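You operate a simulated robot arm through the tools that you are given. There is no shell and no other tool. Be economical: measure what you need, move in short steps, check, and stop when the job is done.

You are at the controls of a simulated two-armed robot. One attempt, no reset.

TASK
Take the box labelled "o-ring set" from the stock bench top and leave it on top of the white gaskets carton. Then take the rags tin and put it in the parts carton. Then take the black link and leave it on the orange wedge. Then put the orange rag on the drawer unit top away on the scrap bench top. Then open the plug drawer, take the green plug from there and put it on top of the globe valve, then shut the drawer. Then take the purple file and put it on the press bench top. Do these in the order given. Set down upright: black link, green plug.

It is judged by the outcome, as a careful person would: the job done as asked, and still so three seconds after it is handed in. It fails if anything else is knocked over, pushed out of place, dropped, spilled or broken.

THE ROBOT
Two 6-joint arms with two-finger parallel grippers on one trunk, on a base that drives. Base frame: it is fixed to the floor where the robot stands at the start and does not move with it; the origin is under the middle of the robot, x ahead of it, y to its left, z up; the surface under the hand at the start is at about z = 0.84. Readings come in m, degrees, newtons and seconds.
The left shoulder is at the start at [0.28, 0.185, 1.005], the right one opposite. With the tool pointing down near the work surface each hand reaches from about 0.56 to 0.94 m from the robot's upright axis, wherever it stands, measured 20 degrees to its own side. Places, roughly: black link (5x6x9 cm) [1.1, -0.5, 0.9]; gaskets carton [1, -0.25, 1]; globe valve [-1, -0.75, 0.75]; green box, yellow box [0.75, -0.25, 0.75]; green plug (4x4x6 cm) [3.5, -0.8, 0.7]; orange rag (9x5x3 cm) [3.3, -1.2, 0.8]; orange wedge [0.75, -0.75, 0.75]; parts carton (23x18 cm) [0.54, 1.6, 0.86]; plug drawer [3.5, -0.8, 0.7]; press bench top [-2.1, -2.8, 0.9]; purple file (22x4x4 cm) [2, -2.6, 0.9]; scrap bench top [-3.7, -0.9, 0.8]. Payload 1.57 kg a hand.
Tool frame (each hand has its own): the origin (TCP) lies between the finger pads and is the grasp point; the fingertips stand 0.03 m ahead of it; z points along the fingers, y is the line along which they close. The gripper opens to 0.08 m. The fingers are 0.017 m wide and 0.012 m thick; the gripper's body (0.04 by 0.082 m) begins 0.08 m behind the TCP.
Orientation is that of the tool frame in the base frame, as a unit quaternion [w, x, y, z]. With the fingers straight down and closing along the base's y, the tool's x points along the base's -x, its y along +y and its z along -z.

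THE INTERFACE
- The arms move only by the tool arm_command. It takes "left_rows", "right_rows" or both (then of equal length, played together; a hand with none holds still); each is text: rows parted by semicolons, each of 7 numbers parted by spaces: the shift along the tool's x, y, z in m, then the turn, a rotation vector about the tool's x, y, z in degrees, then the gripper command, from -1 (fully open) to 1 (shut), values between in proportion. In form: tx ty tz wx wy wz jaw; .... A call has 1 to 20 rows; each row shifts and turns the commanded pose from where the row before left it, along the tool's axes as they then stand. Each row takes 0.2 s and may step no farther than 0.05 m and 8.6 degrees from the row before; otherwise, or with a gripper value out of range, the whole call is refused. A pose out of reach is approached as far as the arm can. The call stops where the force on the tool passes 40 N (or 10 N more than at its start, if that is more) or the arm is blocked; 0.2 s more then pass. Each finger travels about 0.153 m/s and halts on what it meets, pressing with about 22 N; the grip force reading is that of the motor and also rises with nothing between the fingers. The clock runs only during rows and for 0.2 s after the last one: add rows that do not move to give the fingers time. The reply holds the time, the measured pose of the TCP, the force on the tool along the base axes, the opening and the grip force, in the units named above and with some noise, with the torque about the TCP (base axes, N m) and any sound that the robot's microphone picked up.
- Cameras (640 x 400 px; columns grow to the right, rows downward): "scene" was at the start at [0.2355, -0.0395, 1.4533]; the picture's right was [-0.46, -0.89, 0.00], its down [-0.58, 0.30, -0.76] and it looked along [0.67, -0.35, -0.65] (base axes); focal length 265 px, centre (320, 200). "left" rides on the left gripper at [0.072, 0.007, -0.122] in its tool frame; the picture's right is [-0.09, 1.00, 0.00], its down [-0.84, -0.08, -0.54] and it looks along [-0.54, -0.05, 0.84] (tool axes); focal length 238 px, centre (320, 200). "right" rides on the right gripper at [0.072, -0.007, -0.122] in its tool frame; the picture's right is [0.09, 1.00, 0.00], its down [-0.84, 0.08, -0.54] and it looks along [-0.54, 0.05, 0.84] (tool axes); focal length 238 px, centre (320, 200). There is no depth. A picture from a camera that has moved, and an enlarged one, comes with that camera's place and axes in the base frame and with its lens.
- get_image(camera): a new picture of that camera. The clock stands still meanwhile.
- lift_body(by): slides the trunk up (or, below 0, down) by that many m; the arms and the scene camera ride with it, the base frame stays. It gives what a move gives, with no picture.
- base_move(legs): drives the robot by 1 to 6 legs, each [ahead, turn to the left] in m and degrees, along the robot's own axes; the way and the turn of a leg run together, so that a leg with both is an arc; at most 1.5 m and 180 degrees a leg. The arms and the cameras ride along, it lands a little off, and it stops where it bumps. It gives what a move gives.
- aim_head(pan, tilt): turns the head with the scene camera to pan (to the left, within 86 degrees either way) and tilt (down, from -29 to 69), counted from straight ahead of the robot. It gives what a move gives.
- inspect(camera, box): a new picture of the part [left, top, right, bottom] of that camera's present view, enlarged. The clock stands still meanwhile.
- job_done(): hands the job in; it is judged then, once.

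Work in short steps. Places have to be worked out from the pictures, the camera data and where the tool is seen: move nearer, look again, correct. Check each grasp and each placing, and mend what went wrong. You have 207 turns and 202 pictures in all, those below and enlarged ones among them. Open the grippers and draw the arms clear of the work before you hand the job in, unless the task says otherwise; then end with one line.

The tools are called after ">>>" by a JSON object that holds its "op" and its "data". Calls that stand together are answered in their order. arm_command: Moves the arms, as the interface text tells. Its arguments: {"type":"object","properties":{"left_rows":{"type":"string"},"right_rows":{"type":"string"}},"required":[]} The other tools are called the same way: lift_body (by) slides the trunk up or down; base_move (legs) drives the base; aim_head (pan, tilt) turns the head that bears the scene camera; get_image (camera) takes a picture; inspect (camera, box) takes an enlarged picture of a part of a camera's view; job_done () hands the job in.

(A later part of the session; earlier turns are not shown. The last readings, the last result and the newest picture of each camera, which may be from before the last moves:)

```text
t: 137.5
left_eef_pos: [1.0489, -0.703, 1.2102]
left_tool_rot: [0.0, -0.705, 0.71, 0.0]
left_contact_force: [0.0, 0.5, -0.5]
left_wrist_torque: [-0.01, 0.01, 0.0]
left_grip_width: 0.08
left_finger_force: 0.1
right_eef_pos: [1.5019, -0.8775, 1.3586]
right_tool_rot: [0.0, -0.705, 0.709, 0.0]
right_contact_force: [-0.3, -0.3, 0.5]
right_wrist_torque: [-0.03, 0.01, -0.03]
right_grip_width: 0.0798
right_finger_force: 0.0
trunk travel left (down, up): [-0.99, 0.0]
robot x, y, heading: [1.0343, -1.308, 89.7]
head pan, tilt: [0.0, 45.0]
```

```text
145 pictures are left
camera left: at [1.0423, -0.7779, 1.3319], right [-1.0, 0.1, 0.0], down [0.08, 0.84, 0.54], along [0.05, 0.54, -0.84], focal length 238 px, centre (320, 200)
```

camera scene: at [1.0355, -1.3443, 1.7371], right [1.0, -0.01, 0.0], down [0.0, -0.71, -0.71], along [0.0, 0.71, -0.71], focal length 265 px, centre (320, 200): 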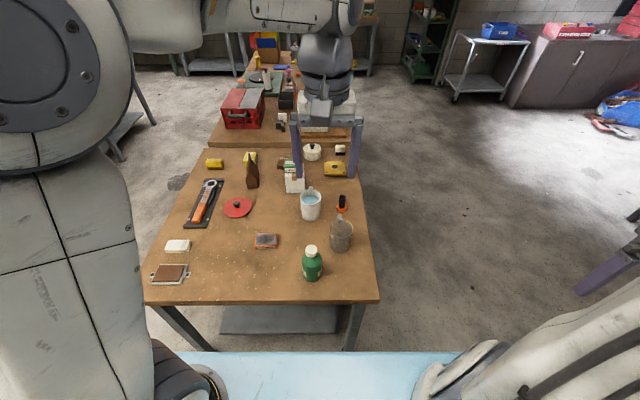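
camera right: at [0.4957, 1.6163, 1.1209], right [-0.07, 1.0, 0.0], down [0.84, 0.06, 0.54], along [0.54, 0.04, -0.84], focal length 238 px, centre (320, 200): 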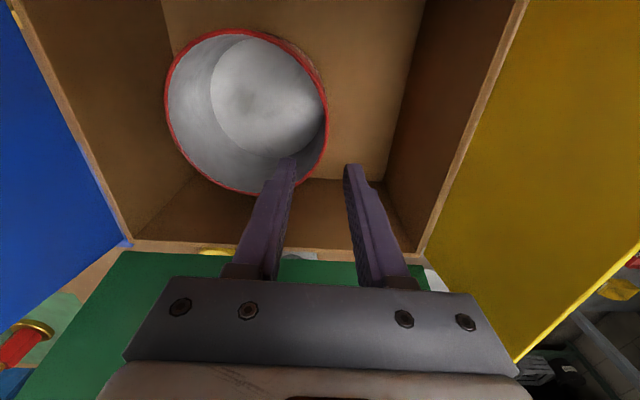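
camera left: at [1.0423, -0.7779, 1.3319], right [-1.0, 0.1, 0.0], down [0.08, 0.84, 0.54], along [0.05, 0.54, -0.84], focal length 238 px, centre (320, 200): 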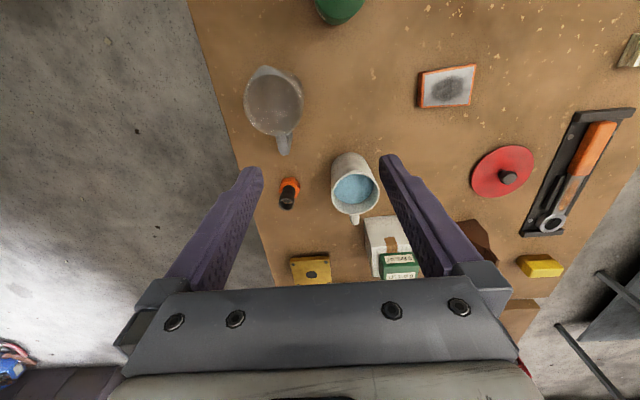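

>>> {"op": "inspect", "data": {"camera": "left", "box": [240, 140, 400, 240]}}

>>> {"op": "inspect", "data": {"camera": "left", "box": [400, 50, 500, 120]}}

```text
4.00 times, centred on (320, 190) of left
camera zoom: at [1.0423, -0.7779, 1.3319], right [-1.0, 0.1, 0.0], down [0.08, 0.84, 0.54], along [0.05, 0.54, -0.84], focal length 953 px, centre (320, 240)
```

zoom: 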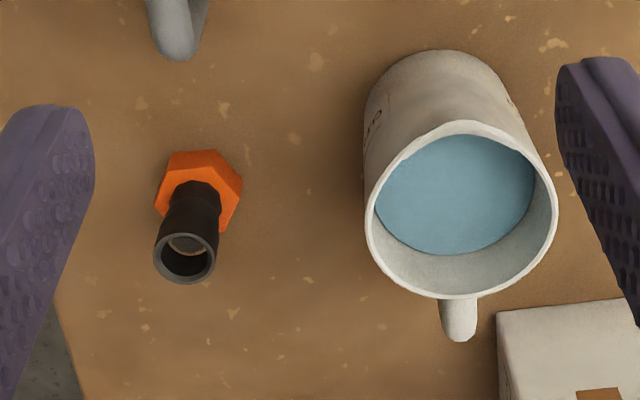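

```text
5.71 times, centred on (450, 85) of left
camera zoom: at [1.0423, -0.7779, 1.3319], right [-1.0, 0.1, 0.0], down [0.08, 0.84, 0.54], along [0.05, 0.54, -0.84], focal length 1362 px, centre (-423, 857)
```

zoom: 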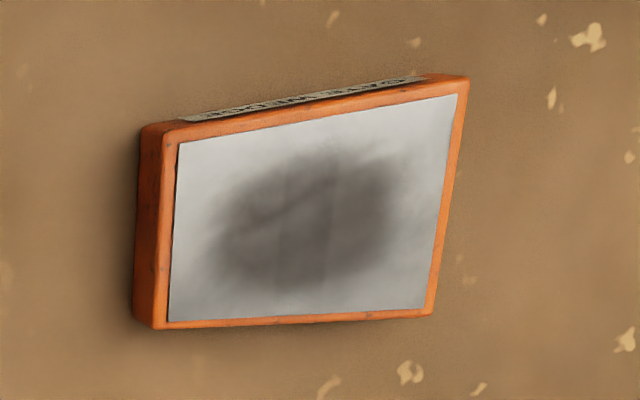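

I read the label on the orange block's side.

>>> {"op": "aim_head", "data": {"pan": 20, "tilt": 55}}

>>> {"op": "get_image", "data": {"camera": "scene"}}

```text
t: 138.3
left_eef_pos: [1.049, -0.7051, 1.2111]
left_tool_rot: [0.0, -0.705, 0.709, 0.0]
left_contact_force: [-0.4, 0.2, 0.0]
left_wrist_torque: [-0.02, 0.01, 0.01]
left_grip_width: 0.08
left_finger_force: 0.2
right_eef_pos: [1.501, -0.8784, 1.3597]
right_tool_rot: [0.0, -0.705, 0.709, 0.001]
right_contact_force: [0.2, -0.5, -0.1]
right_wrist_torque: [0.01, -0.01, 0.01]
right_grip_width: 0.0801
right_finger_force: 0.1
trunk travel left (down, up): [-0.99, 0.0]
robot x, y, heading: [1.0303, -1.316, 89.6]
head pan, tilt: [20.0, 55.0]
```

```text
142 pictures are left
camera scene: at [1.0124, -1.0863, 1.7236], right [0.94, 0.34, 0.0], down [0.27, -0.77, -0.57], along [-0.19, 0.54, -0.82], focal length 265 px, centre (320, 200)
```

scene: 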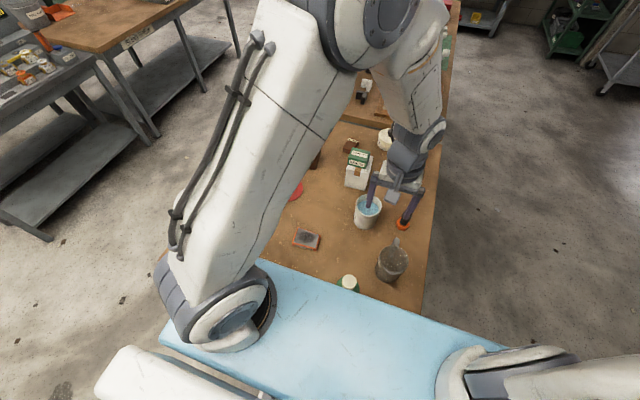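

>>> {"op": "inspect", "data": {"camera": "scene", "box": [275, 215, 345, 260]}}

>>> {"op": "inspect", "data": {"camera": "scene", "box": [320, 70, 400, 130]}}

```text
8.89 times, centred on (310, 238) of scene
camera zoom: at [1.0124, -1.0863, 1.7236], right [0.94, 0.34, 0.0], down [0.27, -0.77, -0.57], along [-0.19, 0.54, -0.82], focal length 2356 px, centre (409, -133)
```

zoom: 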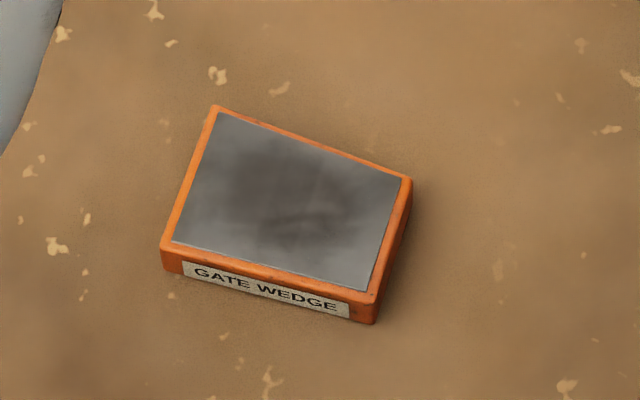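

```text
6.67 times, centred on (360, 100) of scene
camera zoom: at [1.0124, -1.0863, 1.7236], right [0.94, 0.34, 0.0], down [0.27, -0.77, -0.57], along [-0.19, 0.54, -0.82], focal length 1767 px, centre (53, 867)
```

zoom: 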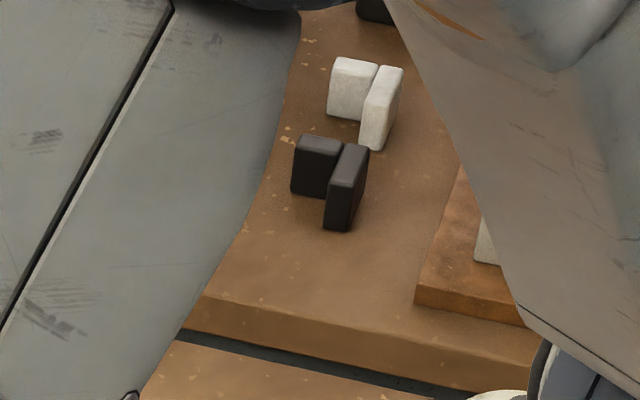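

It is labelled "gate wedge" — so that's the orange wedge. The link's tube is at ≈[1.137, -0.515], top z≈0.93. I move the left hand above it, then lower the trunk.

>>> {"op": "arm_command", "data": {"left_rows": "-0.0376 -0.0176 0 0 0 0 -1; -0.0376 -0.0176 0 0 0 0 -1; -0.0376 -0.0176 0 0 0 0 -1; -0.0376 -0.0176 0 0 0 0 -1; -0.0376 -0.0176 0 0 0 0 -1; 0 0 0 0 0 0 -1; 0 0 0 0 0 0 -1"}}

>>> {"op": "lift_body", "data": {"by": -0.18}}

>>> {"op": "get_image", "data": {"camera": "left"}}

```text
t: 139.9
left_eef_pos: [1.1381, -0.5184, 1.2098]
left_tool_rot: [0.0, -0.705, 0.709, 0.0]
left_contact_force: [1.0, -0.3, 0.9]
left_wrist_torque: [-0.02, 0.01, 0.01]
left_grip_width: 0.0799
left_finger_force: 0.2
right_eef_pos: [1.5002, -0.8778, 1.3599]
right_tool_rot: [0.0, -0.706, 0.709, 0.0]
right_contact_force: [0.8, -0.1, 0.6]
right_wrist_torque: [0.03, 0.01, 0.01]
right_grip_width: 0.0798
right_finger_force: 0.1
trunk travel left (down, up): [-0.99, 0.0]
robot x, y, heading: [1.0365, -1.3155, 89.7]
head pan, tilt: [20.0, 55.0]
```

```text
t: 141.9
left_eef_pos: [1.1381, -0.5176, 1.0315]
left_tool_rot: [0.0, -0.706, 0.709, 0.001]
left_contact_force: [0.6, 0.3, 0.1]
left_wrist_torque: [-0.03, 0.01, -0.02]
left_grip_width: 0.0798
left_finger_force: 0.1
right_eef_pos: [1.5024, -0.8793, 1.1791]
right_tool_rot: [0.0, -0.705, 0.709, 0.0]
right_contact_force: [0.0, -0.4, -0.2]
right_wrist_torque: [0.0, -0.04, -0.01]
right_grip_width: 0.0804
right_finger_force: 0.1
trunk travel left (down, up): [-0.81, 0.18]
robot x, y, heading: [1.0384, -1.3159, 89.6]
head pan, tilt: [20.0, 55.0]
```

```text
139 pictures are left
camera left: at [1.1318, -0.5906, 1.1525], right [-1.0, 0.1, 0.0], down [0.08, 0.84, 0.54], along [0.05, 0.54, -0.84], focal length 238 px, centre (320, 200)
```

left: 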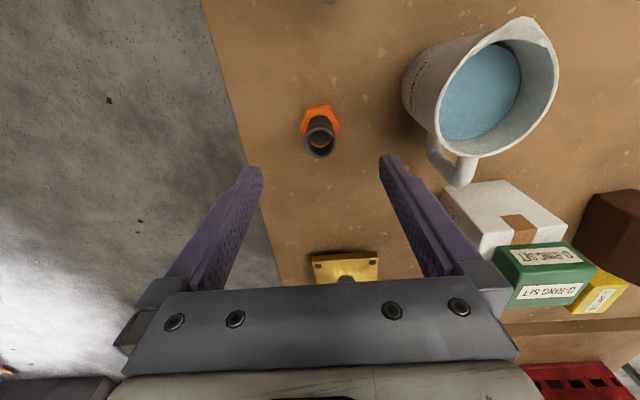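

Aligned within 5 mm; I descend to z≈0.905 and close on the tube.

>>> {"op": "arm_command", "data": {"left_rows": "-0.005 0 0.03 0 0 0 -1; 0 0 0.035 0 0 0 -1; 0 0 0.035 0 0 0 -1; 0 0 0.026 0 0 0 -1; 0 0 0 0 0 0 -1; 0 0 0 0 0 0 0; 0 0 0 0 0 0 0.5; 0 0 0 0 0 0 1; 0 0 0 0 0 0 1; 0 0 0 0 0 0 1"}}

>>> {"op": "get_image", "data": {"camera": "left"}}

```text
t: 144.1
left_eef_pos: [1.1374, -0.5131, 0.9054]
left_tool_rot: [-0.001, -0.704, 0.71, 0.0]
left_contact_force: [0.3, 0.4, 0.8]
left_wrist_torque: [0.01, 0.01, -0.04]
left_grip_width: 0.0329
left_finger_force: 21.8
right_eef_pos: [1.501, -0.8772, 1.1783]
right_tool_rot: [0.0, -0.705, 0.709, 0.0]
right_contact_force: [-1.2, -0.3, -0.4]
right_wrist_torque: [0.03, 0.01, 0.01]
right_grip_width: 0.0801
right_finger_force: 0.1
trunk travel left (down, up): [-0.81, 0.18]
robot x, y, heading: [1.0345, -1.3138, 89.5]
head pan, tilt: [20.0, 55.0]
```

```text
138 pictures are left
camera left: at [1.1316, -0.5858, 1.0265], right [-1.0, 0.1, 0.0], down [0.08, 0.84, 0.54], along [0.05, 0.54, -0.84], focal length 238 px, centre (320, 200)
```

left: 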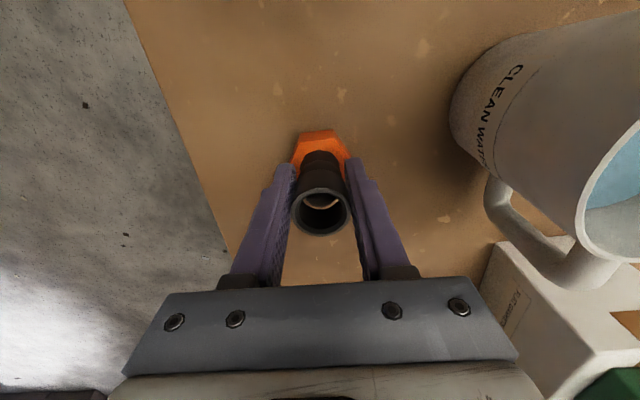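

Gripped at 33 mm. I raise it with the trunk, then carry it over to the wedge centre ≈[0.822, -0.692].

>>> {"op": "lift_body", "data": {"by": 0.17}}

>>> {"op": "arm_command", "data": {"left_rows": "0.01 0.015 0 0 0 0 1; 0.013 0.024 0 0 0 0 1; 0.013 0.024 0 0 0 0 1; 0.013 0.024 0 0 0 0 1; 0.013 0.024 0 0 0 0 1; 0.013 0.024 0 0 0 0 1; 0.013 0.024 0 0 0 0 1; 0.013 0.024 0 0 0 0 1; 0.013 0.024 0 0 0 0 1; 0.013 0.024 0 0 0 0 1; 0.013 0.024 0 0 0 0 1; 0.013 0.024 0 0 0 0 1; 0.013 0.024 0 0 0 0 1; 0.013 0.024 0 0 0 0 1; 0 0 0 0 0 0 1; 0 0 0 0 0 0 1"}}

>>> {"op": "get_image", "data": {"camera": "left"}}

```text
t: 146.0
left_eef_pos: [1.1379, -0.5131, 1.0739]
left_tool_rot: [0.001, -0.705, 0.709, 0.0]
left_contact_force: [0.8, 0.4, -1.0]
left_wrist_torque: [0.0, -0.01, -0.02]
left_grip_width: 0.0329
left_finger_force: 22.1
right_eef_pos: [1.5028, -0.8783, 1.3489]
right_tool_rot: [0.0, -0.705, 0.709, 0.001]
right_contact_force: [-0.4, 0.0, -0.6]
right_wrist_torque: [-0.05, -0.01, -0.03]
right_grip_width: 0.08
right_finger_force: 0.1
trunk travel left (down, up): [-0.98, 0.01]
robot x, y, heading: [1.0343, -1.3136, 89.5]
head pan, tilt: [20.0, 55.0]
```

```text
t: 149.4
left_eef_pos: [0.8093, -0.6901, 1.0744]
left_tool_rot: [0.0, -0.706, 0.708, 0.0]
left_contact_force: [0.2, -0.2, -0.6]
left_wrist_torque: [0.01, -0.03, -0.01]
left_grip_width: 0.0327
left_finger_force: 22.0
right_eef_pos: [1.502, -0.8779, 1.3495]
right_tool_rot: [0.0, -0.706, 0.709, 0.0]
right_contact_force: [0.3, 0.0, 0.1]
right_wrist_torque: [0.02, 0.03, -0.01]
right_grip_width: 0.08
right_finger_force: 0.1
trunk travel left (down, up): [-0.98, 0.01]
robot x, y, heading: [1.03, -1.3134, 89.4]
head pan, tilt: [20.0, 55.0]
```

```text
137 pictures are left
camera left: at [0.8035, -0.7626, 1.1964], right [-1.0, 0.1, 0.0], down [0.08, 0.84, 0.54], along [0.05, 0.54, -0.84], focal length 238 px, centre (320, 200)
```

left: 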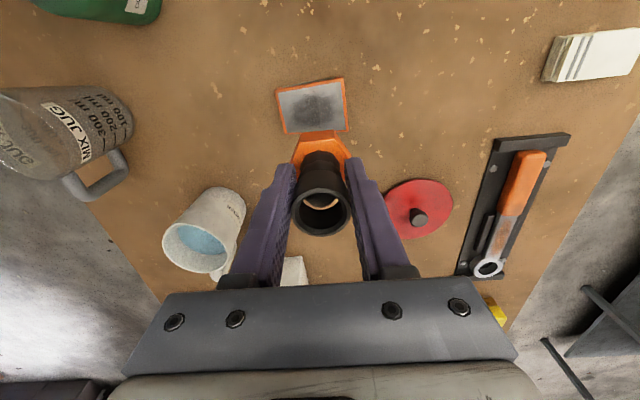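

Wedge centre ≈[0.818, -0.691]; shift 9 mm, lower by trunk, and finish with the arm.

>>> {"op": "arm_command", "data": {"left_rows": "0.0005 -0.0045 0 0 0 0 1; 0.0005 -0.0045 0 0 0 0 1; 0 0 0 0 0 0 1"}}

>>> {"op": "lift_body", "data": {"by": -0.13}}

>>> {"op": "get_image", "data": {"camera": "left"}}

>>> {"op": "inspect", "data": {"camera": "scene", "box": [240, 200, 400, 300]}}

```text
t: 150.2
left_eef_pos: [0.8185, -0.6911, 1.0733]
left_tool_rot: [0.001, -0.705, 0.709, 0.0]
left_contact_force: [0.4, -0.3, -0.3]
left_wrist_torque: [0.0, 0.03, -0.04]
left_grip_width: 0.033
left_finger_force: 22.3
right_eef_pos: [1.5019, -0.8771, 1.3489]
right_tool_rot: [0.0, -0.705, 0.709, 0.0]
right_contact_force: [-0.1, -0.5, 0.4]
right_wrist_torque: [-0.03, -0.01, -0.04]
right_grip_width: 0.0803
right_finger_force: 0.0
trunk travel left (down, up): [-0.98, 0.01]
robot x, y, heading: [1.0317, -1.314, 89.7]
head pan, tilt: [20.0, 55.0]
```

```text
t: 151.8
left_eef_pos: [0.8188, -0.6916, 0.9449]
left_tool_rot: [0.0, -0.705, 0.709, 0.0]
left_contact_force: [0.0, -0.3, -1.3]
left_wrist_torque: [0.02, 0.0, 0.01]
left_grip_width: 0.0328
left_finger_force: 22.8
right_eef_pos: [1.5005, -0.8769, 1.2197]
right_tool_rot: [0.0, -0.705, 0.709, 0.0]
right_contact_force: [0.3, -0.5, -0.9]
right_wrist_torque: [-0.01, 0.02, 0.01]
right_grip_width: 0.08
right_finger_force: 0.0
trunk travel left (down, up): [-0.85, 0.14]
robot x, y, heading: [1.0353, -1.3129, 89.6]
head pan, tilt: [20.0, 55.0]
```

```text
136 pictures are left
camera left: at [0.8128, -0.7637, 1.0668], right [-1.0, 0.1, 0.0], down [0.08, 0.84, 0.54], along [0.05, 0.54, -0.84], focal length 238 px, centre (320, 200)
```

left: 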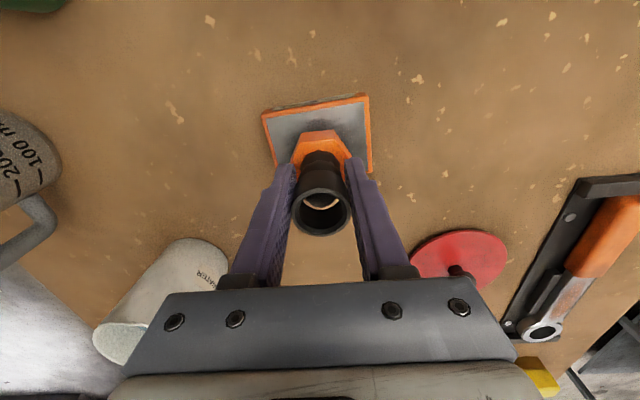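

```text
4.00 times, centred on (320, 250) of scene
camera zoom: at [1.0123, -1.0864, 1.5837], right [0.94, 0.34, 0.0], down [0.28, -0.77, -0.57], along [-0.19, 0.54, -0.82], focal length 1060 px, centre (320, 0)
```

zoom: 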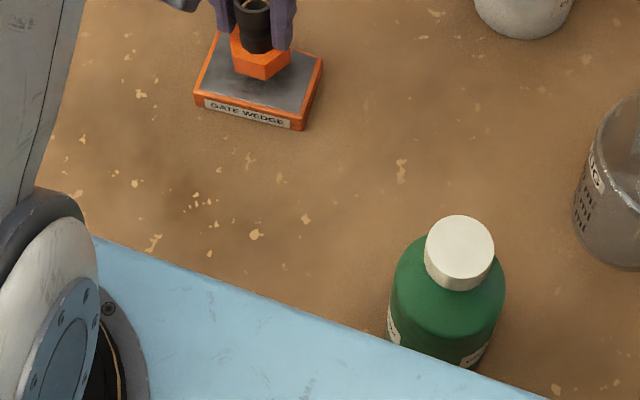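

Well centred. Lower in small steps until contact.

>>> {"op": "arm_command", "data": {"left_rows": "0 0 0.007 0 0 0 1; 0 0 0.006 0 0 0 1; 0 0 0.005 0 0 0 1; 0 0 0 0 0 0 1"}}

```text
t: 152.8
left_eef_pos: [0.819, -0.692, 0.9263]
left_tool_rot: [-0.001, -0.705, 0.709, 0.0]
left_contact_force: [-1.1, 0.3, -1.2]
left_wrist_torque: [-0.02, 0.01, 0.05]
left_grip_width: 0.033
left_finger_force: 22.3
right_eef_pos: [1.5014, -0.8786, 1.2185]
right_tool_rot: [-0.001, -0.706, 0.709, 0.0]
right_contact_force: [-0.1, 0.3, 0.3]
right_wrist_torque: [0.0, 0.0, -0.01]
right_grip_width: 0.0801
right_finger_force: 0.0
trunk travel left (down, up): [-0.85, 0.14]
robot x, y, heading: [1.0348, -1.3148, 89.6]
head pan, tilt: [20.0, 55.0]
```

>>> {"op": "arm_command", "data": {"left_rows": "0 0 0.002 0 0 0 1; 0 0 0.002 0 0 0 1; 0 0 0 0 0 0 1"}}

```text
t: 153.6
left_eef_pos: [0.8197, -0.6908, 0.9233]
left_tool_rot: [0.001, -0.705, 0.709, 0.0]
left_contact_force: [0.8, -1.2, 15.7]
left_wrist_torque: [0.12, -0.08, -0.02]
left_grip_width: 0.0331
left_finger_force: 21.9
right_eef_pos: [1.5008, -0.8794, 1.2192]
right_tool_rot: [-0.001, -0.705, 0.709, 0.0]
right_contact_force: [-0.3, -0.2, -0.9]
right_wrist_torque: [0.01, 0.04, 0.0]
right_grip_width: 0.0801
right_finger_force: 0.0
trunk travel left (down, up): [-0.85, 0.14]
robot x, y, heading: [1.0362, -1.3135, 89.8]
head pan, tilt: [20.0, 55.0]
```

Contact at z 0.923. I ease, open and go straight up.

>>> {"op": "arm_command", "data": {"left_rows": "0 0 -0.001 0 0 0 1; 0 0 0 0 0 0 0.6; 0 0 0 0 0 0 0; 0 0 0 0 0 0 -1; 0 0 0 0 0 0 -1; 0 0 0 0 0 0 -1; 0 0 -0.02 0 0 0 -1; 0 0 -0.03 0 0 0 -1; 0 0 -0.04 0 0 0 -1; 0 0 -0.04 0 0 0 -1; 0 0 0 0 0 0 -1"}}

>>> {"op": "get_image", "data": {"camera": "left"}}

>>> {"op": "inspect", "data": {"camera": "scene", "box": [240, 160, 400, 260]}}

```text
t: 156.0
left_eef_pos: [0.819, -0.6915, 1.054]
left_tool_rot: [0.0, -0.705, 0.709, 0.0]
left_contact_force: [0.7, -0.2, -0.1]
left_wrist_torque: [-0.01, -0.02, 0.01]
left_grip_width: 0.08
left_finger_force: 0.1
right_eef_pos: [1.5012, -0.8785, 1.2186]
right_tool_rot: [0.0, -0.705, 0.709, -0.001]
right_contact_force: [-0.4, 0.1, 0.9]
right_wrist_torque: [0.01, 0.0, 0.0]
right_grip_width: 0.08
right_finger_force: 0.1
trunk travel left (down, up): [-0.85, 0.14]
robot x, y, heading: [1.0334, -1.313, 89.6]
head pan, tilt: [20.0, 55.0]
```

```text
134 pictures are left
camera left: at [0.8125, -0.7642, 1.1767], right [-1.0, 0.1, 0.0], down [0.08, 0.84, 0.54], along [0.05, 0.54, -0.84], focal length 238 px, centre (320, 200)
```

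left: 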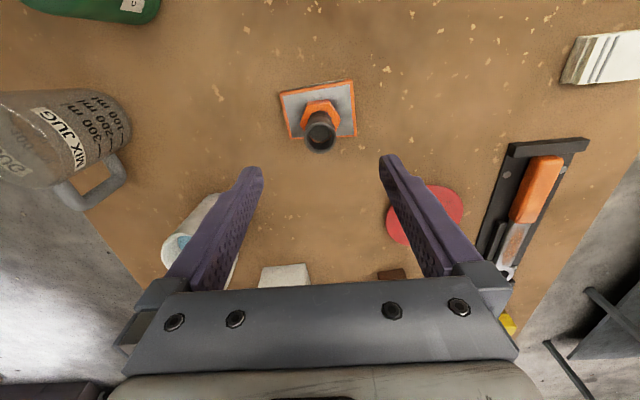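

```text
4.00 times, centred on (320, 210) of scene
camera zoom: at [1.0124, -1.0866, 1.5836], right [0.94, 0.34, 0.0], down [0.28, -0.77, -0.57], along [-0.19, 0.54, -0.82], focal length 1060 px, centre (320, 160)
```

zoom: 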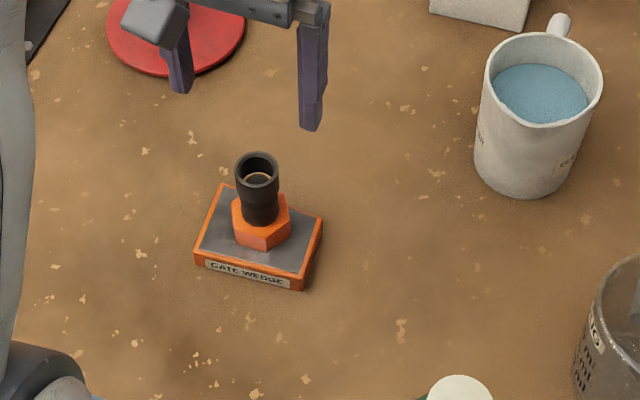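

Link stands upright on the wedge. Next the rag. I raise, retract the left hand, back off and look toward +x for the drawer unit.

>>> {"op": "lift_body", "data": {"by": 0.13}}

>>> {"op": "base_move", "data": {"legs": [[-0.28, 0], [0, -90]]}}

>>> {"op": "aim_head", "data": {"pan": 0, "tilt": 20}}

>>> {"op": "get_image", "data": {"camera": "scene"}}

```text
t: 157.6
left_eef_pos: [0.8181, -0.691, 1.1843]
left_tool_rot: [0.0, -0.705, 0.709, 0.0]
left_contact_force: [-0.6, -0.6, 1.0]
left_wrist_torque: [0.01, -0.01, 0.01]
left_grip_width: 0.0799
left_finger_force: 0.0
right_eef_pos: [1.5017, -0.8776, 1.3479]
right_tool_rot: [0.0, -0.705, 0.709, 0.0]
right_contact_force: [-0.4, 0.2, 0.1]
right_wrist_torque: [0.0, -0.02, 0.03]
right_grip_width: 0.0799
right_finger_force: 0.1
trunk travel left (down, up): [-0.98, 0.01]
robot x, y, heading: [1.036, -1.314, 89.8]
head pan, tilt: [20.0, 55.0]
```

```text
t: 163.3
left_eef_pos: [1.6565, -1.379, 1.1833]
left_tool_rot: [0.0, 0.004, 1.0, 0.0]
left_contact_force: [0.2, 0.0, 0.1]
left_wrist_torque: [-0.01, 0.01, 0.02]
left_grip_width: 0.0799
left_finger_force: 0.1
right_eef_pos: [1.4675, -2.0625, 1.3496]
right_tool_rot: [-0.001, 0.004, 1.0, 0.0]
right_contact_force: [0.1, 0.6, 0.4]
right_wrist_torque: [0.03, -0.01, 0.01]
right_grip_width: 0.0799
right_finger_force: 0.0
trunk travel left (down, up): [-0.98, 0.01]
robot x, y, heading: [1.0347, -1.595, -0.8]
head pan, tilt: [20.0, 55.0]
```

```text
t: 164.4
left_eef_pos: [1.6566, -1.3782, 1.1849]
left_tool_rot: [-0.001, 0.005, 1.0, 0.0]
left_contact_force: [-0.5, 0.3, 0.8]
left_wrist_torque: [0.03, -0.02, 0.05]
left_grip_width: 0.08
left_finger_force: 0.0
right_eef_pos: [1.4682, -2.0609, 1.3497]
right_tool_rot: [0.0, 0.005, 1.0, 0.0]
right_contact_force: [-0.3, -0.6, 0.8]
right_wrist_torque: [0.0, 0.01, -0.03]
right_grip_width: 0.0801
right_finger_force: 0.1
trunk travel left (down, up): [-0.98, 0.01]
robot x, y, heading: [1.0335, -1.5922, -0.5]
head pan, tilt: [0.0, 20.0]
```

```text
132 pictures are left
camera scene: at [1.2869, -1.5967, 1.7656], right [-0.01, -1.0, 0.0], down [-0.34, 0.0, -0.94], along [0.94, -0.01, -0.34], focal length 265 px, centre (320, 200)
```

scene: 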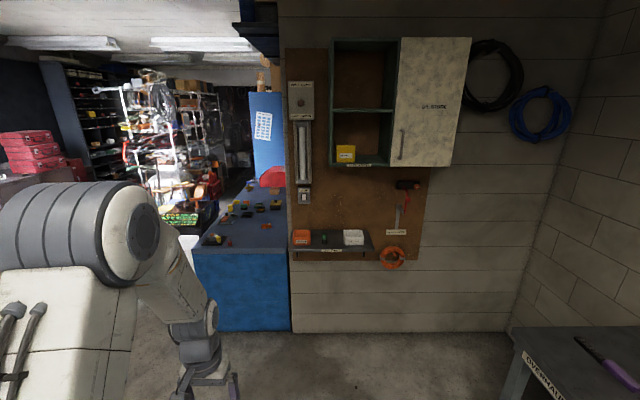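

The blue unit (top ≈0.8) starts at x≈2.95, y −1.40…−0.71. I drive closer, stopping short, and look at its top.

>>> {"op": "base_move", "data": {"legs": [[0, 24], [1.2, 0], [0, -23.5]]}}

>>> {"op": "aim_head", "data": {"pan": 0, "tilt": 30}}

>>> {"op": "get_image", "data": {"camera": "scene"}}

```text
t: 172.9
left_eef_pos: [2.7656, -0.8977, 1.1837]
left_tool_rot: [0.0, 0.002, 1.0, 0.0]
left_contact_force: [-0.2, 0.8, -0.1]
left_wrist_torque: [0.05, -0.01, 0.01]
left_grip_width: 0.0797
left_finger_force: 0.1
right_eef_pos: [2.5781, -1.5803, 1.3492]
right_tool_rot: [0.0, 0.002, 1.0, 0.0]
right_contact_force: [-0.5, -0.4, 0.6]
right_wrist_torque: [0.01, 0.03, -0.03]
right_grip_width: 0.0801
right_finger_force: 0.1
trunk travel left (down, up): [-0.98, 0.01]
robot x, y, heading: [2.1417, -1.1172, -0.3]
head pan, tilt: [0.0, 20.0]
```

```text
t: 173.7
left_eef_pos: [2.7631, -0.8963, 1.1836]
left_tool_rot: [0.0, 0.002, 1.0, 0.0]
left_contact_force: [-1.0, 0.1, 0.5]
left_wrist_torque: [0.02, 0.01, -0.01]
left_grip_width: 0.0801
left_finger_force: 0.1
right_eef_pos: [2.579, -1.581, 1.3488]
right_tool_rot: [-0.001, 0.002, 1.0, 0.0]
right_contact_force: [-0.4, -0.5, -0.3]
right_wrist_torque: [-0.03, -0.02, 0.01]
right_grip_width: 0.0799
right_finger_force: 0.1
trunk travel left (down, up): [-0.98, 0.01]
robot x, y, heading: [2.1421, -1.1115, -0.4]
head pan, tilt: [0.0, 30.0]
```

```text
131 pictures are left
camera scene: at [2.3925, -1.1165, 1.7497], right [0.0, -1.0, 0.0], down [-0.5, 0.0, -0.87], along [0.87, 0.0, -0.5], focal length 265 px, centre (320, 200)
```

scene: 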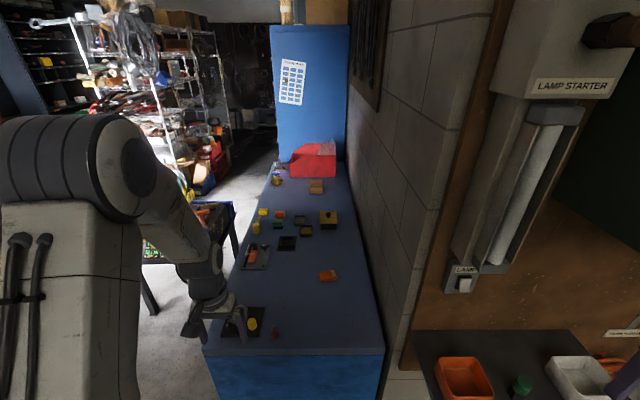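

>>> {"op": "inspect", "data": {"camera": "scene", "box": [220, 160, 400, 350]}}

```text
2.11 times, centred on (310, 255) of scene
camera zoom: at [2.3925, -1.1165, 1.7497], right [0.0, -1.0, 0.0], down [-0.5, 0.0, -0.87], along [0.87, 0.0, -0.5], focal length 558 px, centre (341, 84)
```

zoom: 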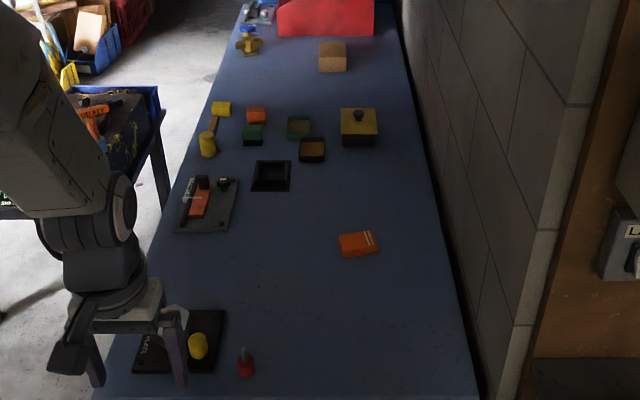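

The orange rag is at ≈[3.297, -1.154]. I bring the right hand in front of the robot so it clears the wall, then approach.

>>> {"op": "arm_command", "data": {"right_rows": "-0.021 0.041 0 0 0 0 -1; -0.021 0.041 0 0 0 0 -1; -0.021 0.041 0 0 0 0 -1; -0.021 0.041 0 0 0 0 -1; -0.021 0.041 0 0 0 0 -1; -0.021 0.041 0 0 0 0 -1; -0.021 0.041 0 0 0 0 -1; -0.021 0.041 0 0 0 0 -1; 0 0 0 0 0 0 -1", "left_rows": "0 0 -0.015 0 0 0 -1; 0 0 -0.02 0 0 0 -1; 0 0 -0.02 0 0 0 -1; 0 0 -0.02 0 0 0 -1; 0 0 -0.02 0 0 0 -1; 0 0 -0.02 0 0 0 -1; 0 0 -0.02 0 0 0 -1; 0 0 0 0 0 0 -1; 0 0 0 0 0 0 -1"}}

>>> {"op": "base_move", "data": {"legs": [[0, 24], [0.4, 0], [0, -23.6]]}}

>>> {"op": "get_image", "data": {"camera": "right"}}

>>> {"op": "get_image", "data": {"camera": "left"}}

```text
t: 175.7
left_eef_pos: [2.7649, -0.8975, 1.3202]
left_tool_rot: [0.0, 0.001, 1.0, 0.0]
left_contact_force: [-1.0, -0.1, 0.2]
left_wrist_torque: [0.03, -0.02, 0.03]
left_grip_width: 0.08
left_finger_force: 0.1
right_eef_pos: [2.7491, -1.2525, 1.3487]
right_tool_rot: [0.0, 0.002, 1.0, 0.0]
right_contact_force: [0.1, -0.3, 0.4]
right_wrist_torque: [-0.06, 0.01, -0.01]
right_grip_width: 0.0802
right_finger_force: 0.0
trunk travel left (down, up): [-0.98, 0.01]
robot x, y, heading: [2.1416, -1.114, -0.3]
head pan, tilt: [0.0, 30.0]
```

```text
t: 180.6
left_eef_pos: [3.1263, -0.7251, 1.3197]
left_tool_rot: [0.0, -0.006, 1.0, 0.0]
left_contact_force: [-0.2, 0.1, -0.4]
left_wrist_torque: [-0.01, 0.02, 0.02]
left_grip_width: 0.0803
left_finger_force: 0.0
right_eef_pos: [3.1181, -1.0816, 1.3492]
right_tool_rot: [0.0, -0.006, 1.0, 0.0]
right_contact_force: [0.4, -0.4, 0.4]
right_wrist_torque: [-0.01, -0.01, 0.02]
right_grip_width: 0.0802
right_finger_force: 0.1
trunk travel left (down, up): [-0.98, 0.01]
robot x, y, heading: [2.5098, -0.9515, 0.6]
head pan, tilt: [0.0, 30.0]
```

```text
129 pictures are left
camera right: at [3.0456, -1.0889, 1.4699], right [-0.1, 0.99, 0.0], down [0.84, 0.09, 0.54], along [0.54, 0.06, -0.84], focal length 238 px, centre (320, 200)
```

right: 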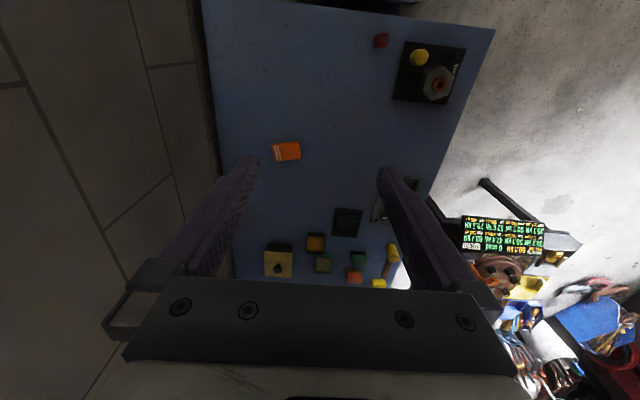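

```text
128 pictures are left
camera left: at [3.0562, -0.7197, 1.4416], right [0.08, 1.0, 0.0], down [0.84, -0.07, 0.54], along [0.54, -0.04, -0.84], focal length 238 px, centre (320, 200)
```

left: 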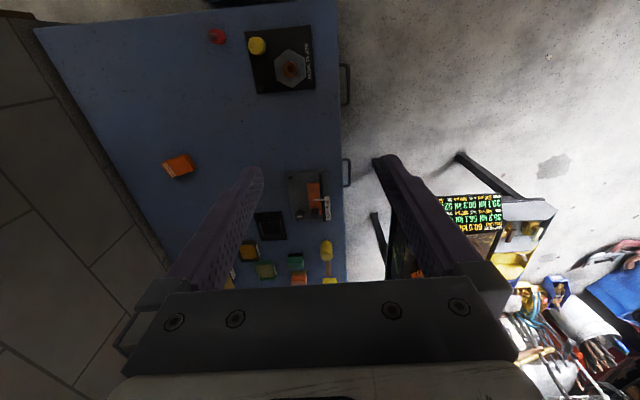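

I zoom on the rag for position and orientation.

>>> {"op": "inspect", "data": {"camera": "right", "box": [240, 125, 330, 180]}}

```text
7.11 times, centred on (285, 152) of right
camera zoom: at [3.0456, -1.0889, 1.4699], right [-0.1, 0.99, 0.0], down [0.84, 0.09, 0.54], along [0.54, 0.06, -0.84], focal length 1695 px, centre (569, 538)
```

zoom: 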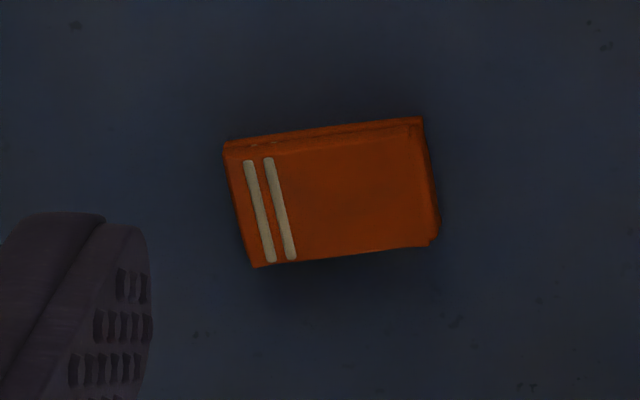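

Rag centre [3.309, -1.154], short side along (0.98, 0.21). I move the right hand above it, turn the wrist 78.5°, and lower the trunk.

>>> {"op": "arm_command", "data": {"right_rows": "-0.038 -0.015 0 0 0 0 -1; -0.038 -0.015 0 0 0 0 -1; -0.038 -0.015 0 0 0 0 -1; -0.038 -0.015 0 0 0 0 -1; -0.038 -0.015 0 0 0 0 -1; 0 0 0 0 0 7.85 -1; 0 0 0 0 0 7.85 -1; 0 0 0 0 0 7.85 -1; 0 0 0 0 0 7.85 -1; 0 0 0 0 0 7.85 -1; 0 0 0 0 0 7.85 -1; 0 0 0 0 0 7.85 -1; 0 0 0 0 0 7.85 -1; 0 0 0 0 0 7.85 -1; 0 0 0 0 0 7.85 -1; 0 0 0 0 0 0 -1"}}

>>> {"op": "lift_body", "data": {"by": -0.25}}

>>> {"op": "get_image", "data": {"camera": "right"}}

```text
t: 184.0
left_eef_pos: [3.1275, -0.7246, 1.3199]
left_tool_rot: [0.0, -0.006, 1.0, 0.0]
left_contact_force: [0.0, -0.4, 0.5]
left_wrist_torque: [0.02, 0.03, 0.03]
left_grip_width: 0.08
left_finger_force: 0.1
right_eef_pos: [3.3098, -1.1542, 1.3491]
right_tool_rot: [0.0, 0.629, 0.778, 0.0]
right_contact_force: [-0.4, 0.7, 0.2]
right_wrist_torque: [-0.02, 0.01, 0.0]
right_grip_width: 0.08
right_finger_force: 0.0
trunk travel left (down, up): [-0.98, 0.01]
robot x, y, heading: [2.5072, -0.9504, 0.3]
head pan, tilt: [0.0, 30.0]
```

```text
t: 186.6
left_eef_pos: [3.1263, -0.724, 1.0693]
left_tool_rot: [0.0, -0.006, 1.0, -0.001]
left_contact_force: [0.2, 0.0, 0.2]
left_wrist_torque: [0.05, 0.01, 0.01]
left_grip_width: 0.0799
left_finger_force: 0.1
right_eef_pos: [3.309, -1.1535, 1.0989]
right_tool_rot: [0.0, 0.628, 0.778, 0.0]
right_contact_force: [0.5, 0.2, 0.1]
right_wrist_torque: [0.02, 0.03, 0.0]
right_grip_width: 0.0803
right_finger_force: 0.0
trunk travel left (down, up): [-0.73, 0.26]
robot x, y, heading: [2.5108, -0.9531, 0.4]
head pan, tilt: [0.0, 30.0]
```

```text
126 pictures are left
camera right: at [3.2866, -1.0849, 1.2201], right [0.95, 0.3, 0.0], down [0.25, -0.8, 0.54], along [0.16, -0.52, -0.84], focal length 238 px, centre (320, 200)
```

right: 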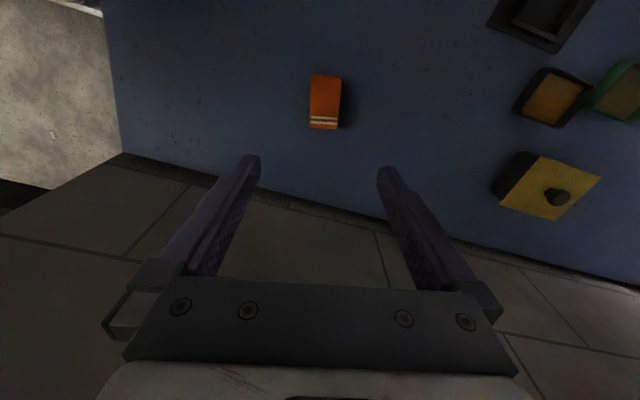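

On target. I descend to z≈0.86 and check the height.

>>> {"op": "arm_command", "data": {"right_rows": "0 0.003 0.04 0 0 0 -1; 0 0 0.045 0 0 0 -1; 0 0 0.045 0 0 0 -1; 0 0 0.045 0 0 0 -1; 0 0 0.035 0 0 0 -1; 0 0 0.03 0 0 0 -1; 0 0 0 0 0 0 -1"}}

>>> {"op": "get_image", "data": {"camera": "right"}}

```text
t: 188.2
left_eef_pos: [3.1276, -0.7231, 1.0705]
left_tool_rot: [0.001, -0.006, 1.0, 0.0]
left_contact_force: [-0.4, -1.0, 0.1]
left_wrist_torque: [-0.02, -0.01, 0.0]
left_grip_width: 0.0801
left_finger_force: 0.1
right_eef_pos: [3.3131, -1.1539, 0.8583]
right_tool_rot: [0.0, 0.628, 0.778, 0.0]
right_contact_force: [-0.1, 0.1, -0.1]
right_wrist_torque: [-0.05, 0.02, 0.01]
right_grip_width: 0.0802
right_finger_force: 0.1
trunk travel left (down, up): [-0.73, 0.26]
robot x, y, heading: [2.5102, -0.9506, 0.3]
head pan, tilt: [0.0, 30.0]
```

```text
125 pictures are left
camera right: at [3.2904, -1.0843, 0.9798], right [0.95, 0.3, 0.0], down [0.25, -0.8, 0.54], along [0.16, -0.52, -0.84], focal length 238 px, centre (320, 200)
```

right: 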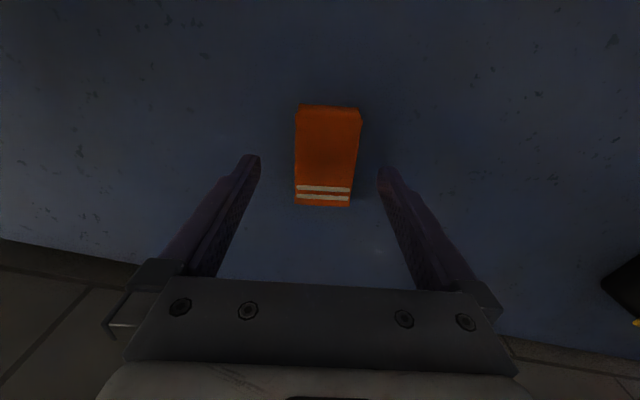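

The rag's top seems near z 0.79–0.80. I descend in small steps, watching the force.

>>> {"op": "arm_command", "data": {"right_rows": "0 0.002 0.012 0 0 0 -1; 0 0 0.01 0 0 0 -1; 0 0 0.008 0 0 0 -1; 0 0 0 0 0 0 -1"}}

>>> {"op": "get_image", "data": {"camera": "right"}}

```text
t: 189.2
left_eef_pos: [3.1277, -0.7239, 1.0695]
left_tool_rot: [0.0, -0.006, 1.0, 0.0]
left_contact_force: [-0.1, 0.5, -0.3]
left_wrist_torque: [-0.02, 0.01, 0.0]
left_grip_width: 0.08
left_finger_force: 0.0
right_eef_pos: [3.3138, -1.1522, 0.8285]
right_tool_rot: [0.0, 0.628, 0.778, 0.0]
right_contact_force: [1.0, -0.1, -0.5]
right_wrist_torque: [-0.02, -0.01, 0.02]
right_grip_width: 0.08
right_finger_force: 0.1
trunk travel left (down, up): [-0.73, 0.26]
robot x, y, heading: [2.5078, -0.9498, 0.5]
head pan, tilt: [0.0, 30.0]
```

```text
124 pictures are left
camera right: at [3.2919, -1.0841, 0.9496], right [0.95, 0.3, 0.0], down [0.25, -0.8, 0.54], along [0.16, -0.52, -0.84], focal length 238 px, centre (320, 200)
```

right: 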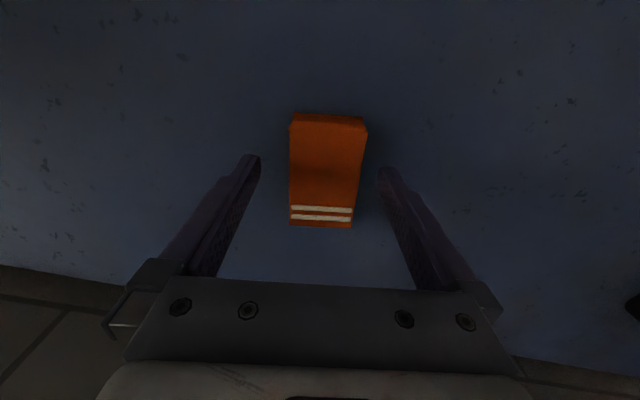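

Rag top ≈0.79. Descend about 2.5 cm more, then close.

>>> {"op": "arm_command", "data": {"right_rows": "0 0 0.01 0 0 0 -1; 0 0 0.008 0 0 0 -1; 0 0 0.006 0 0 0 -1; 0 0 0 0 0 0 -1"}}

>>> {"op": "get_image", "data": {"camera": "right"}}

```text
t: 190.2
left_eef_pos: [3.1258, -0.7239, 1.0709]
left_tool_rot: [0.001, -0.007, 1.0, 0.0]
left_contact_force: [-0.3, 0.5, 0.2]
left_wrist_torque: [0.0, -0.01, 0.01]
left_grip_width: 0.0801
left_finger_force: 0.0
right_eef_pos: [3.3154, -1.1531, 0.8114]
right_tool_rot: [0.001, 0.628, 0.778, 0.001]
right_contact_force: [-5.3, 1.3, 16.7]
right_wrist_torque: [-0.02, 0.89, -0.05]
right_grip_width: 0.0799
right_finger_force: 0.0
trunk travel left (down, up): [-0.73, 0.26]
robot x, y, heading: [2.5047, -0.9527, 0.5]
head pan, tilt: [0.0, 30.0]
stopped in row 4 (right hand): the force on the tool passed its limit at 42 N (the readings are from after the stop); the commanded pose is now the measured one
```

```text
123 pictures are left
camera right: at [3.2925, -1.0839, 0.9312], right [0.95, 0.3, 0.0], down [0.25, -0.8, 0.54], along [0.17, -0.52, -0.84], focal length 238 px, centre (320, 200)
```

right: 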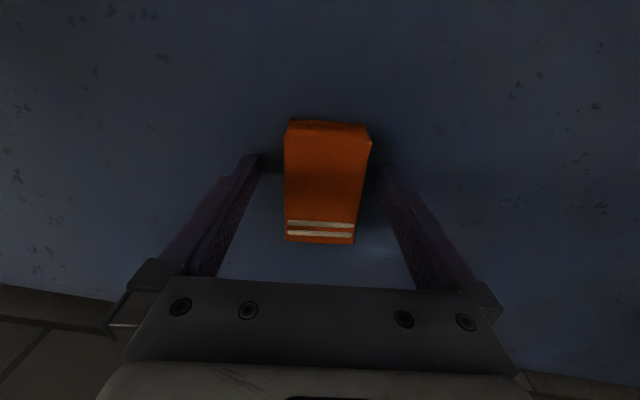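

Fingertips touched the top (surface ≈0.78). I rise 3 mm, close, and lift gently.

>>> {"op": "arm_command", "data": {"right_rows": "0 0 -0.003 0 0 0 -1; 0 0 0 0 0 0 0; 0 0 0 0 0 0 0.5; 0 0 0 0 0 0 1; 0 0 0 0 0 0 1; 0 0 0 0 0 0 1; 0 0 0 0 0 0 1; 0 0 -0.006 0 0 0 1; 0 0 -0.01 0 0 0 1; 0 0 -0.012 0 0 0 1; 0 0 0 0 0 0 1"}}

>>> {"op": "get_image", "data": {"camera": "right"}}

```text
t: 192.6
left_eef_pos: [3.1266, -0.7236, 1.0696]
left_tool_rot: [0.0, -0.006, 1.0, 0.0]
left_contact_force: [0.2, 0.1, 0.1]
left_wrist_torque: [0.02, 0.0, -0.04]
left_grip_width: 0.0803
left_finger_force: 0.0
right_eef_pos: [3.3159, -1.1518, 0.8383]
right_tool_rot: [0.002, 0.628, 0.778, 0.0]
right_contact_force: [0.6, -0.1, 0.8]
right_wrist_torque: [-0.01, -0.01, 0.05]
right_grip_width: 0.049
right_finger_force: 21.9
trunk travel left (down, up): [-0.73, 0.26]
robot x, y, heading: [2.5095, -0.9529, 0.6]
head pan, tilt: [0.0, 30.0]
```

```text
122 pictures are left
camera right: at [3.2926, -1.0839, 0.9603], right [0.95, 0.3, 0.0], down [0.25, -0.8, 0.54], along [0.16, -0.52, -0.84], focal length 238 px, centre (320, 200)
```

right: 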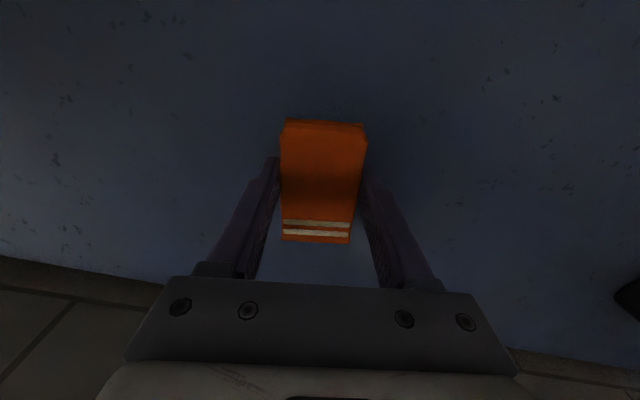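

Rag gripped (49 mm). I lift it, pull back, raise the trunk, then back away and turn toward −x.

>>> {"op": "arm_command", "data": {"right_rows": "0 0 -0.02 0 0 0 1; 0 0 -0.03 0 0 0 1; 0 0 -0.03 0 0 0 1; 0 0 -0.03 0 0 0 1; 0 0 -0.03 0 0 0 1; 0 0 -0.03 0 0 0 1; 0 0 -0.03 0 0 0 1; 0 0 -0.03 0 0 0 1; 0.014 -0.025 0 0 0 0 1; 0.014 -0.025 0 0 0 0 1; 0.014 -0.025 0 0 0 0 1; 0.014 -0.025 0 0 0 0 1; 0.014 -0.025 0 0 0 0 1; 0.014 -0.025 0 0 0 0 1; 0.014 -0.023 0 0 0 0 1; 0 0 0 0 0 0 1"}}

>>> {"op": "lift_body", "data": {"by": 0.2}}

>>> {"op": "base_move", "data": {"legs": [[-0.55, 0], [0, -150]]}}

>>> {"op": "aim_head", "data": {"pan": -10, "tilt": 22}}

>>> {"op": "get_image", "data": {"camera": "scene"}}

>>> {"op": "get_image", "data": {"camera": "right"}}

```text
t: 196.0
left_eef_pos: [3.1272, -0.7243, 1.0689]
left_tool_rot: [0.0, -0.006, 1.0, 0.0]
left_contact_force: [0.2, -0.2, 0.3]
left_wrist_torque: [0.03, -0.01, -0.03]
left_grip_width: 0.0801
left_finger_force: 0.0
right_eef_pos: [3.125, -1.0931, 1.0681]
right_tool_rot: [0.001, 0.628, 0.778, 0.0]
right_contact_force: [-0.5, 0.1, -0.7]
right_wrist_torque: [0.03, -0.01, 0.04]
right_grip_width: 0.049
right_finger_force: 21.9
trunk travel left (down, up): [-0.73, 0.26]
robot x, y, heading: [2.5055, -0.9515, 0.7]
head pan, tilt: [0.0, 30.0]
```

```text
t: 198.2
left_eef_pos: [3.1269, -0.7242, 1.2689]
left_tool_rot: [-0.001, -0.006, 1.0, 0.0]
left_contact_force: [-0.2, 1.1, -0.6]
left_wrist_torque: [0.01, 0.03, 0.01]
left_grip_width: 0.0797
left_finger_force: 0.0
right_eef_pos: [3.1242, -1.0935, 1.269]
right_tool_rot: [0.001, 0.628, 0.778, 0.0]
right_contact_force: [-0.8, 0.9, 0.1]
right_wrist_torque: [0.01, -0.01, -0.02]
right_grip_width: 0.0491
right_finger_force: 21.8
trunk travel left (down, up): [-0.93, 0.06]
robot x, y, heading: [2.5092, -0.951, 0.4]
head pan, tilt: [0.0, 30.0]
```

```text
t: 207.6
left_eef_pos: [1.5217, -1.4528, 1.2686]
left_tool_rot: [0.0, 0.967, 0.255, -0.001]
left_contact_force: [0.2, 0.0, -0.2]
left_wrist_torque: [-0.03, 0.03, -0.01]
left_grip_width: 0.0801
left_finger_force: 0.1
right_eef_pos: [1.3459, -1.1279, 1.2696]
right_tool_rot: [0.001, 0.91, -0.415, -0.001]
right_contact_force: [-0.5, 0.6, -0.6]
right_wrist_torque: [-0.01, 0.0, 0.0]
right_grip_width: 0.0486
right_finger_force: 22.1
trunk travel left (down, up): [-0.93, 0.06]
robot x, y, heading: [1.953, -0.9552, -150.7]
head pan, tilt: [0.0, 30.0]
```

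```text
t: 208.3
left_eef_pos: [1.5206, -1.4533, 1.2702]
left_tool_rot: [0.0, 0.967, 0.254, 0.001]
left_contact_force: [0.1, -0.2, 0.6]
left_wrist_torque: [0.01, -0.01, 0.02]
left_grip_width: 0.08
left_finger_force: 0.1
right_eef_pos: [1.3465, -1.1286, 1.2696]
right_tool_rot: [0.0, 0.91, -0.415, -0.001]
right_contact_force: [-0.3, 0.2, -0.4]
right_wrist_torque: [-0.02, 0.0, 0.02]
right_grip_width: 0.0489
right_finger_force: 21.9
trunk travel left (down, up): [-0.93, 0.06]
robot x, y, heading: [1.9563, -0.9577, -150.5]
head pan, tilt: [-10.0, 22.0]
```

```text
121 pictures are left
camera scene: at [1.7278, -1.0654, 1.7124], right [-0.33, 0.94, 0.0], down [0.35, 0.12, -0.93], along [-0.87, -0.31, -0.38], focal length 265 px, centre (320, 200)
```

scene: 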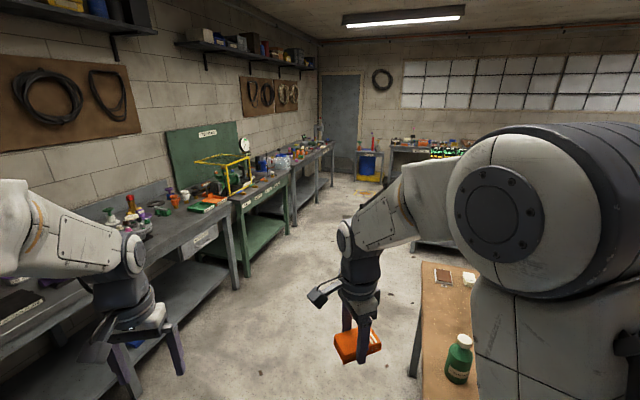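

```text
120 pictures are left
camera right: at [1.3978, -1.1784, 1.3902], right [-0.69, -0.72, 0.0], down [-0.61, 0.58, 0.54], along [-0.39, 0.37, -0.84], focal length 238 px, centre (320, 200)
```

right: 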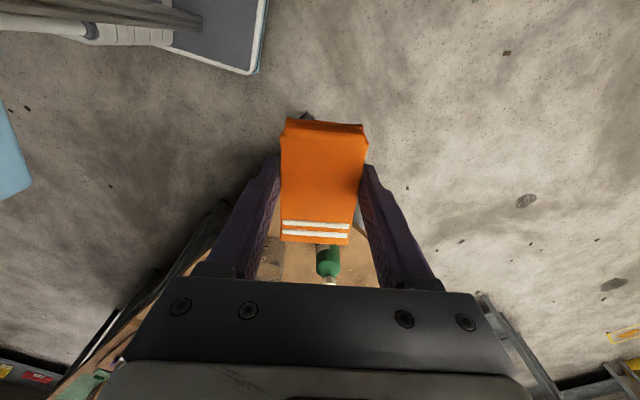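

I go round the bench corner: turn, drive to y≈−1.62, and head along −x.

>>> {"op": "base_move", "data": {"legs": [[0, 36], [0.72, 0], [0, -65.5]]}}

>>> {"op": "aim_head", "data": {"pan": 0, "tilt": 25}}

>>> {"op": "get_image", "data": {"camera": "scene"}}

```text
t: 216.8
left_eef_pos: [1.0358, -1.8237, 1.271]
left_tool_rot: [0.0, 1.0, -0.002, 0.0]
left_contact_force: [-0.1, 0.2, -0.2]
left_wrist_torque: [0.0, -0.02, 0.01]
left_grip_width: 0.0801
left_finger_force: 0.0
right_eef_pos: [1.0456, -1.454, 1.2691]
right_tool_rot: [-0.001, 0.773, -0.634, -0.002]
right_contact_force: [0.3, -0.3, -0.2]
right_wrist_torque: [0.03, 0.01, -0.01]
right_grip_width: 0.0489
right_finger_force: 22.4
trunk travel left (down, up): [-0.93, 0.06]
robot x, y, heading: [1.6566, -1.6084, 179.5]
head pan, tilt: [-10.0, 22.0]
```

```text
t: 217.5
left_eef_pos: [1.0364, -1.8239, 1.2696]
left_tool_rot: [0.0, 1.0, -0.003, 0.0]
left_contact_force: [0.5, -0.9, -1.1]
left_wrist_torque: [0.0, -0.03, 0.03]
left_grip_width: 0.08
left_finger_force: 0.0
right_eef_pos: [1.0459, -1.4551, 1.2679]
right_tool_rot: [0.0, 0.773, -0.634, -0.002]
right_contact_force: [0.8, 0.1, -0.9]
right_wrist_torque: [-0.02, 0.01, 0.0]
right_grip_width: 0.0487
right_finger_force: 22.3
trunk travel left (down, up): [-0.93, 0.06]
robot x, y, heading: [1.6616, -1.6048, 179.5]
head pan, tilt: [0.0, 25.0]
```

```text
119 pictures are left
camera scene: at [1.4073, -1.6048, 1.7076], right [0.01, 1.0, 0.0], down [0.42, 0.0, -0.91], along [-0.91, 0.01, -0.42], focal length 265 px, centre (320, 200)
```

scene: 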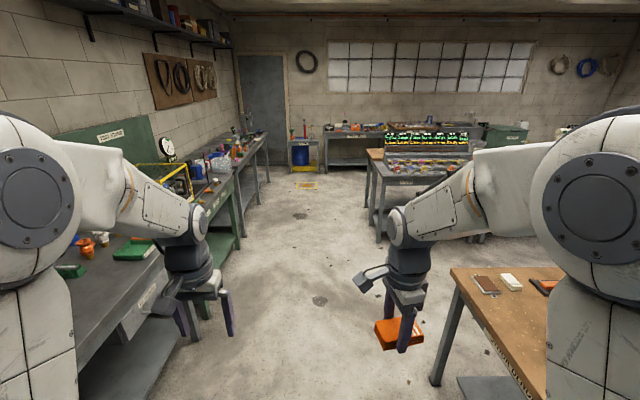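

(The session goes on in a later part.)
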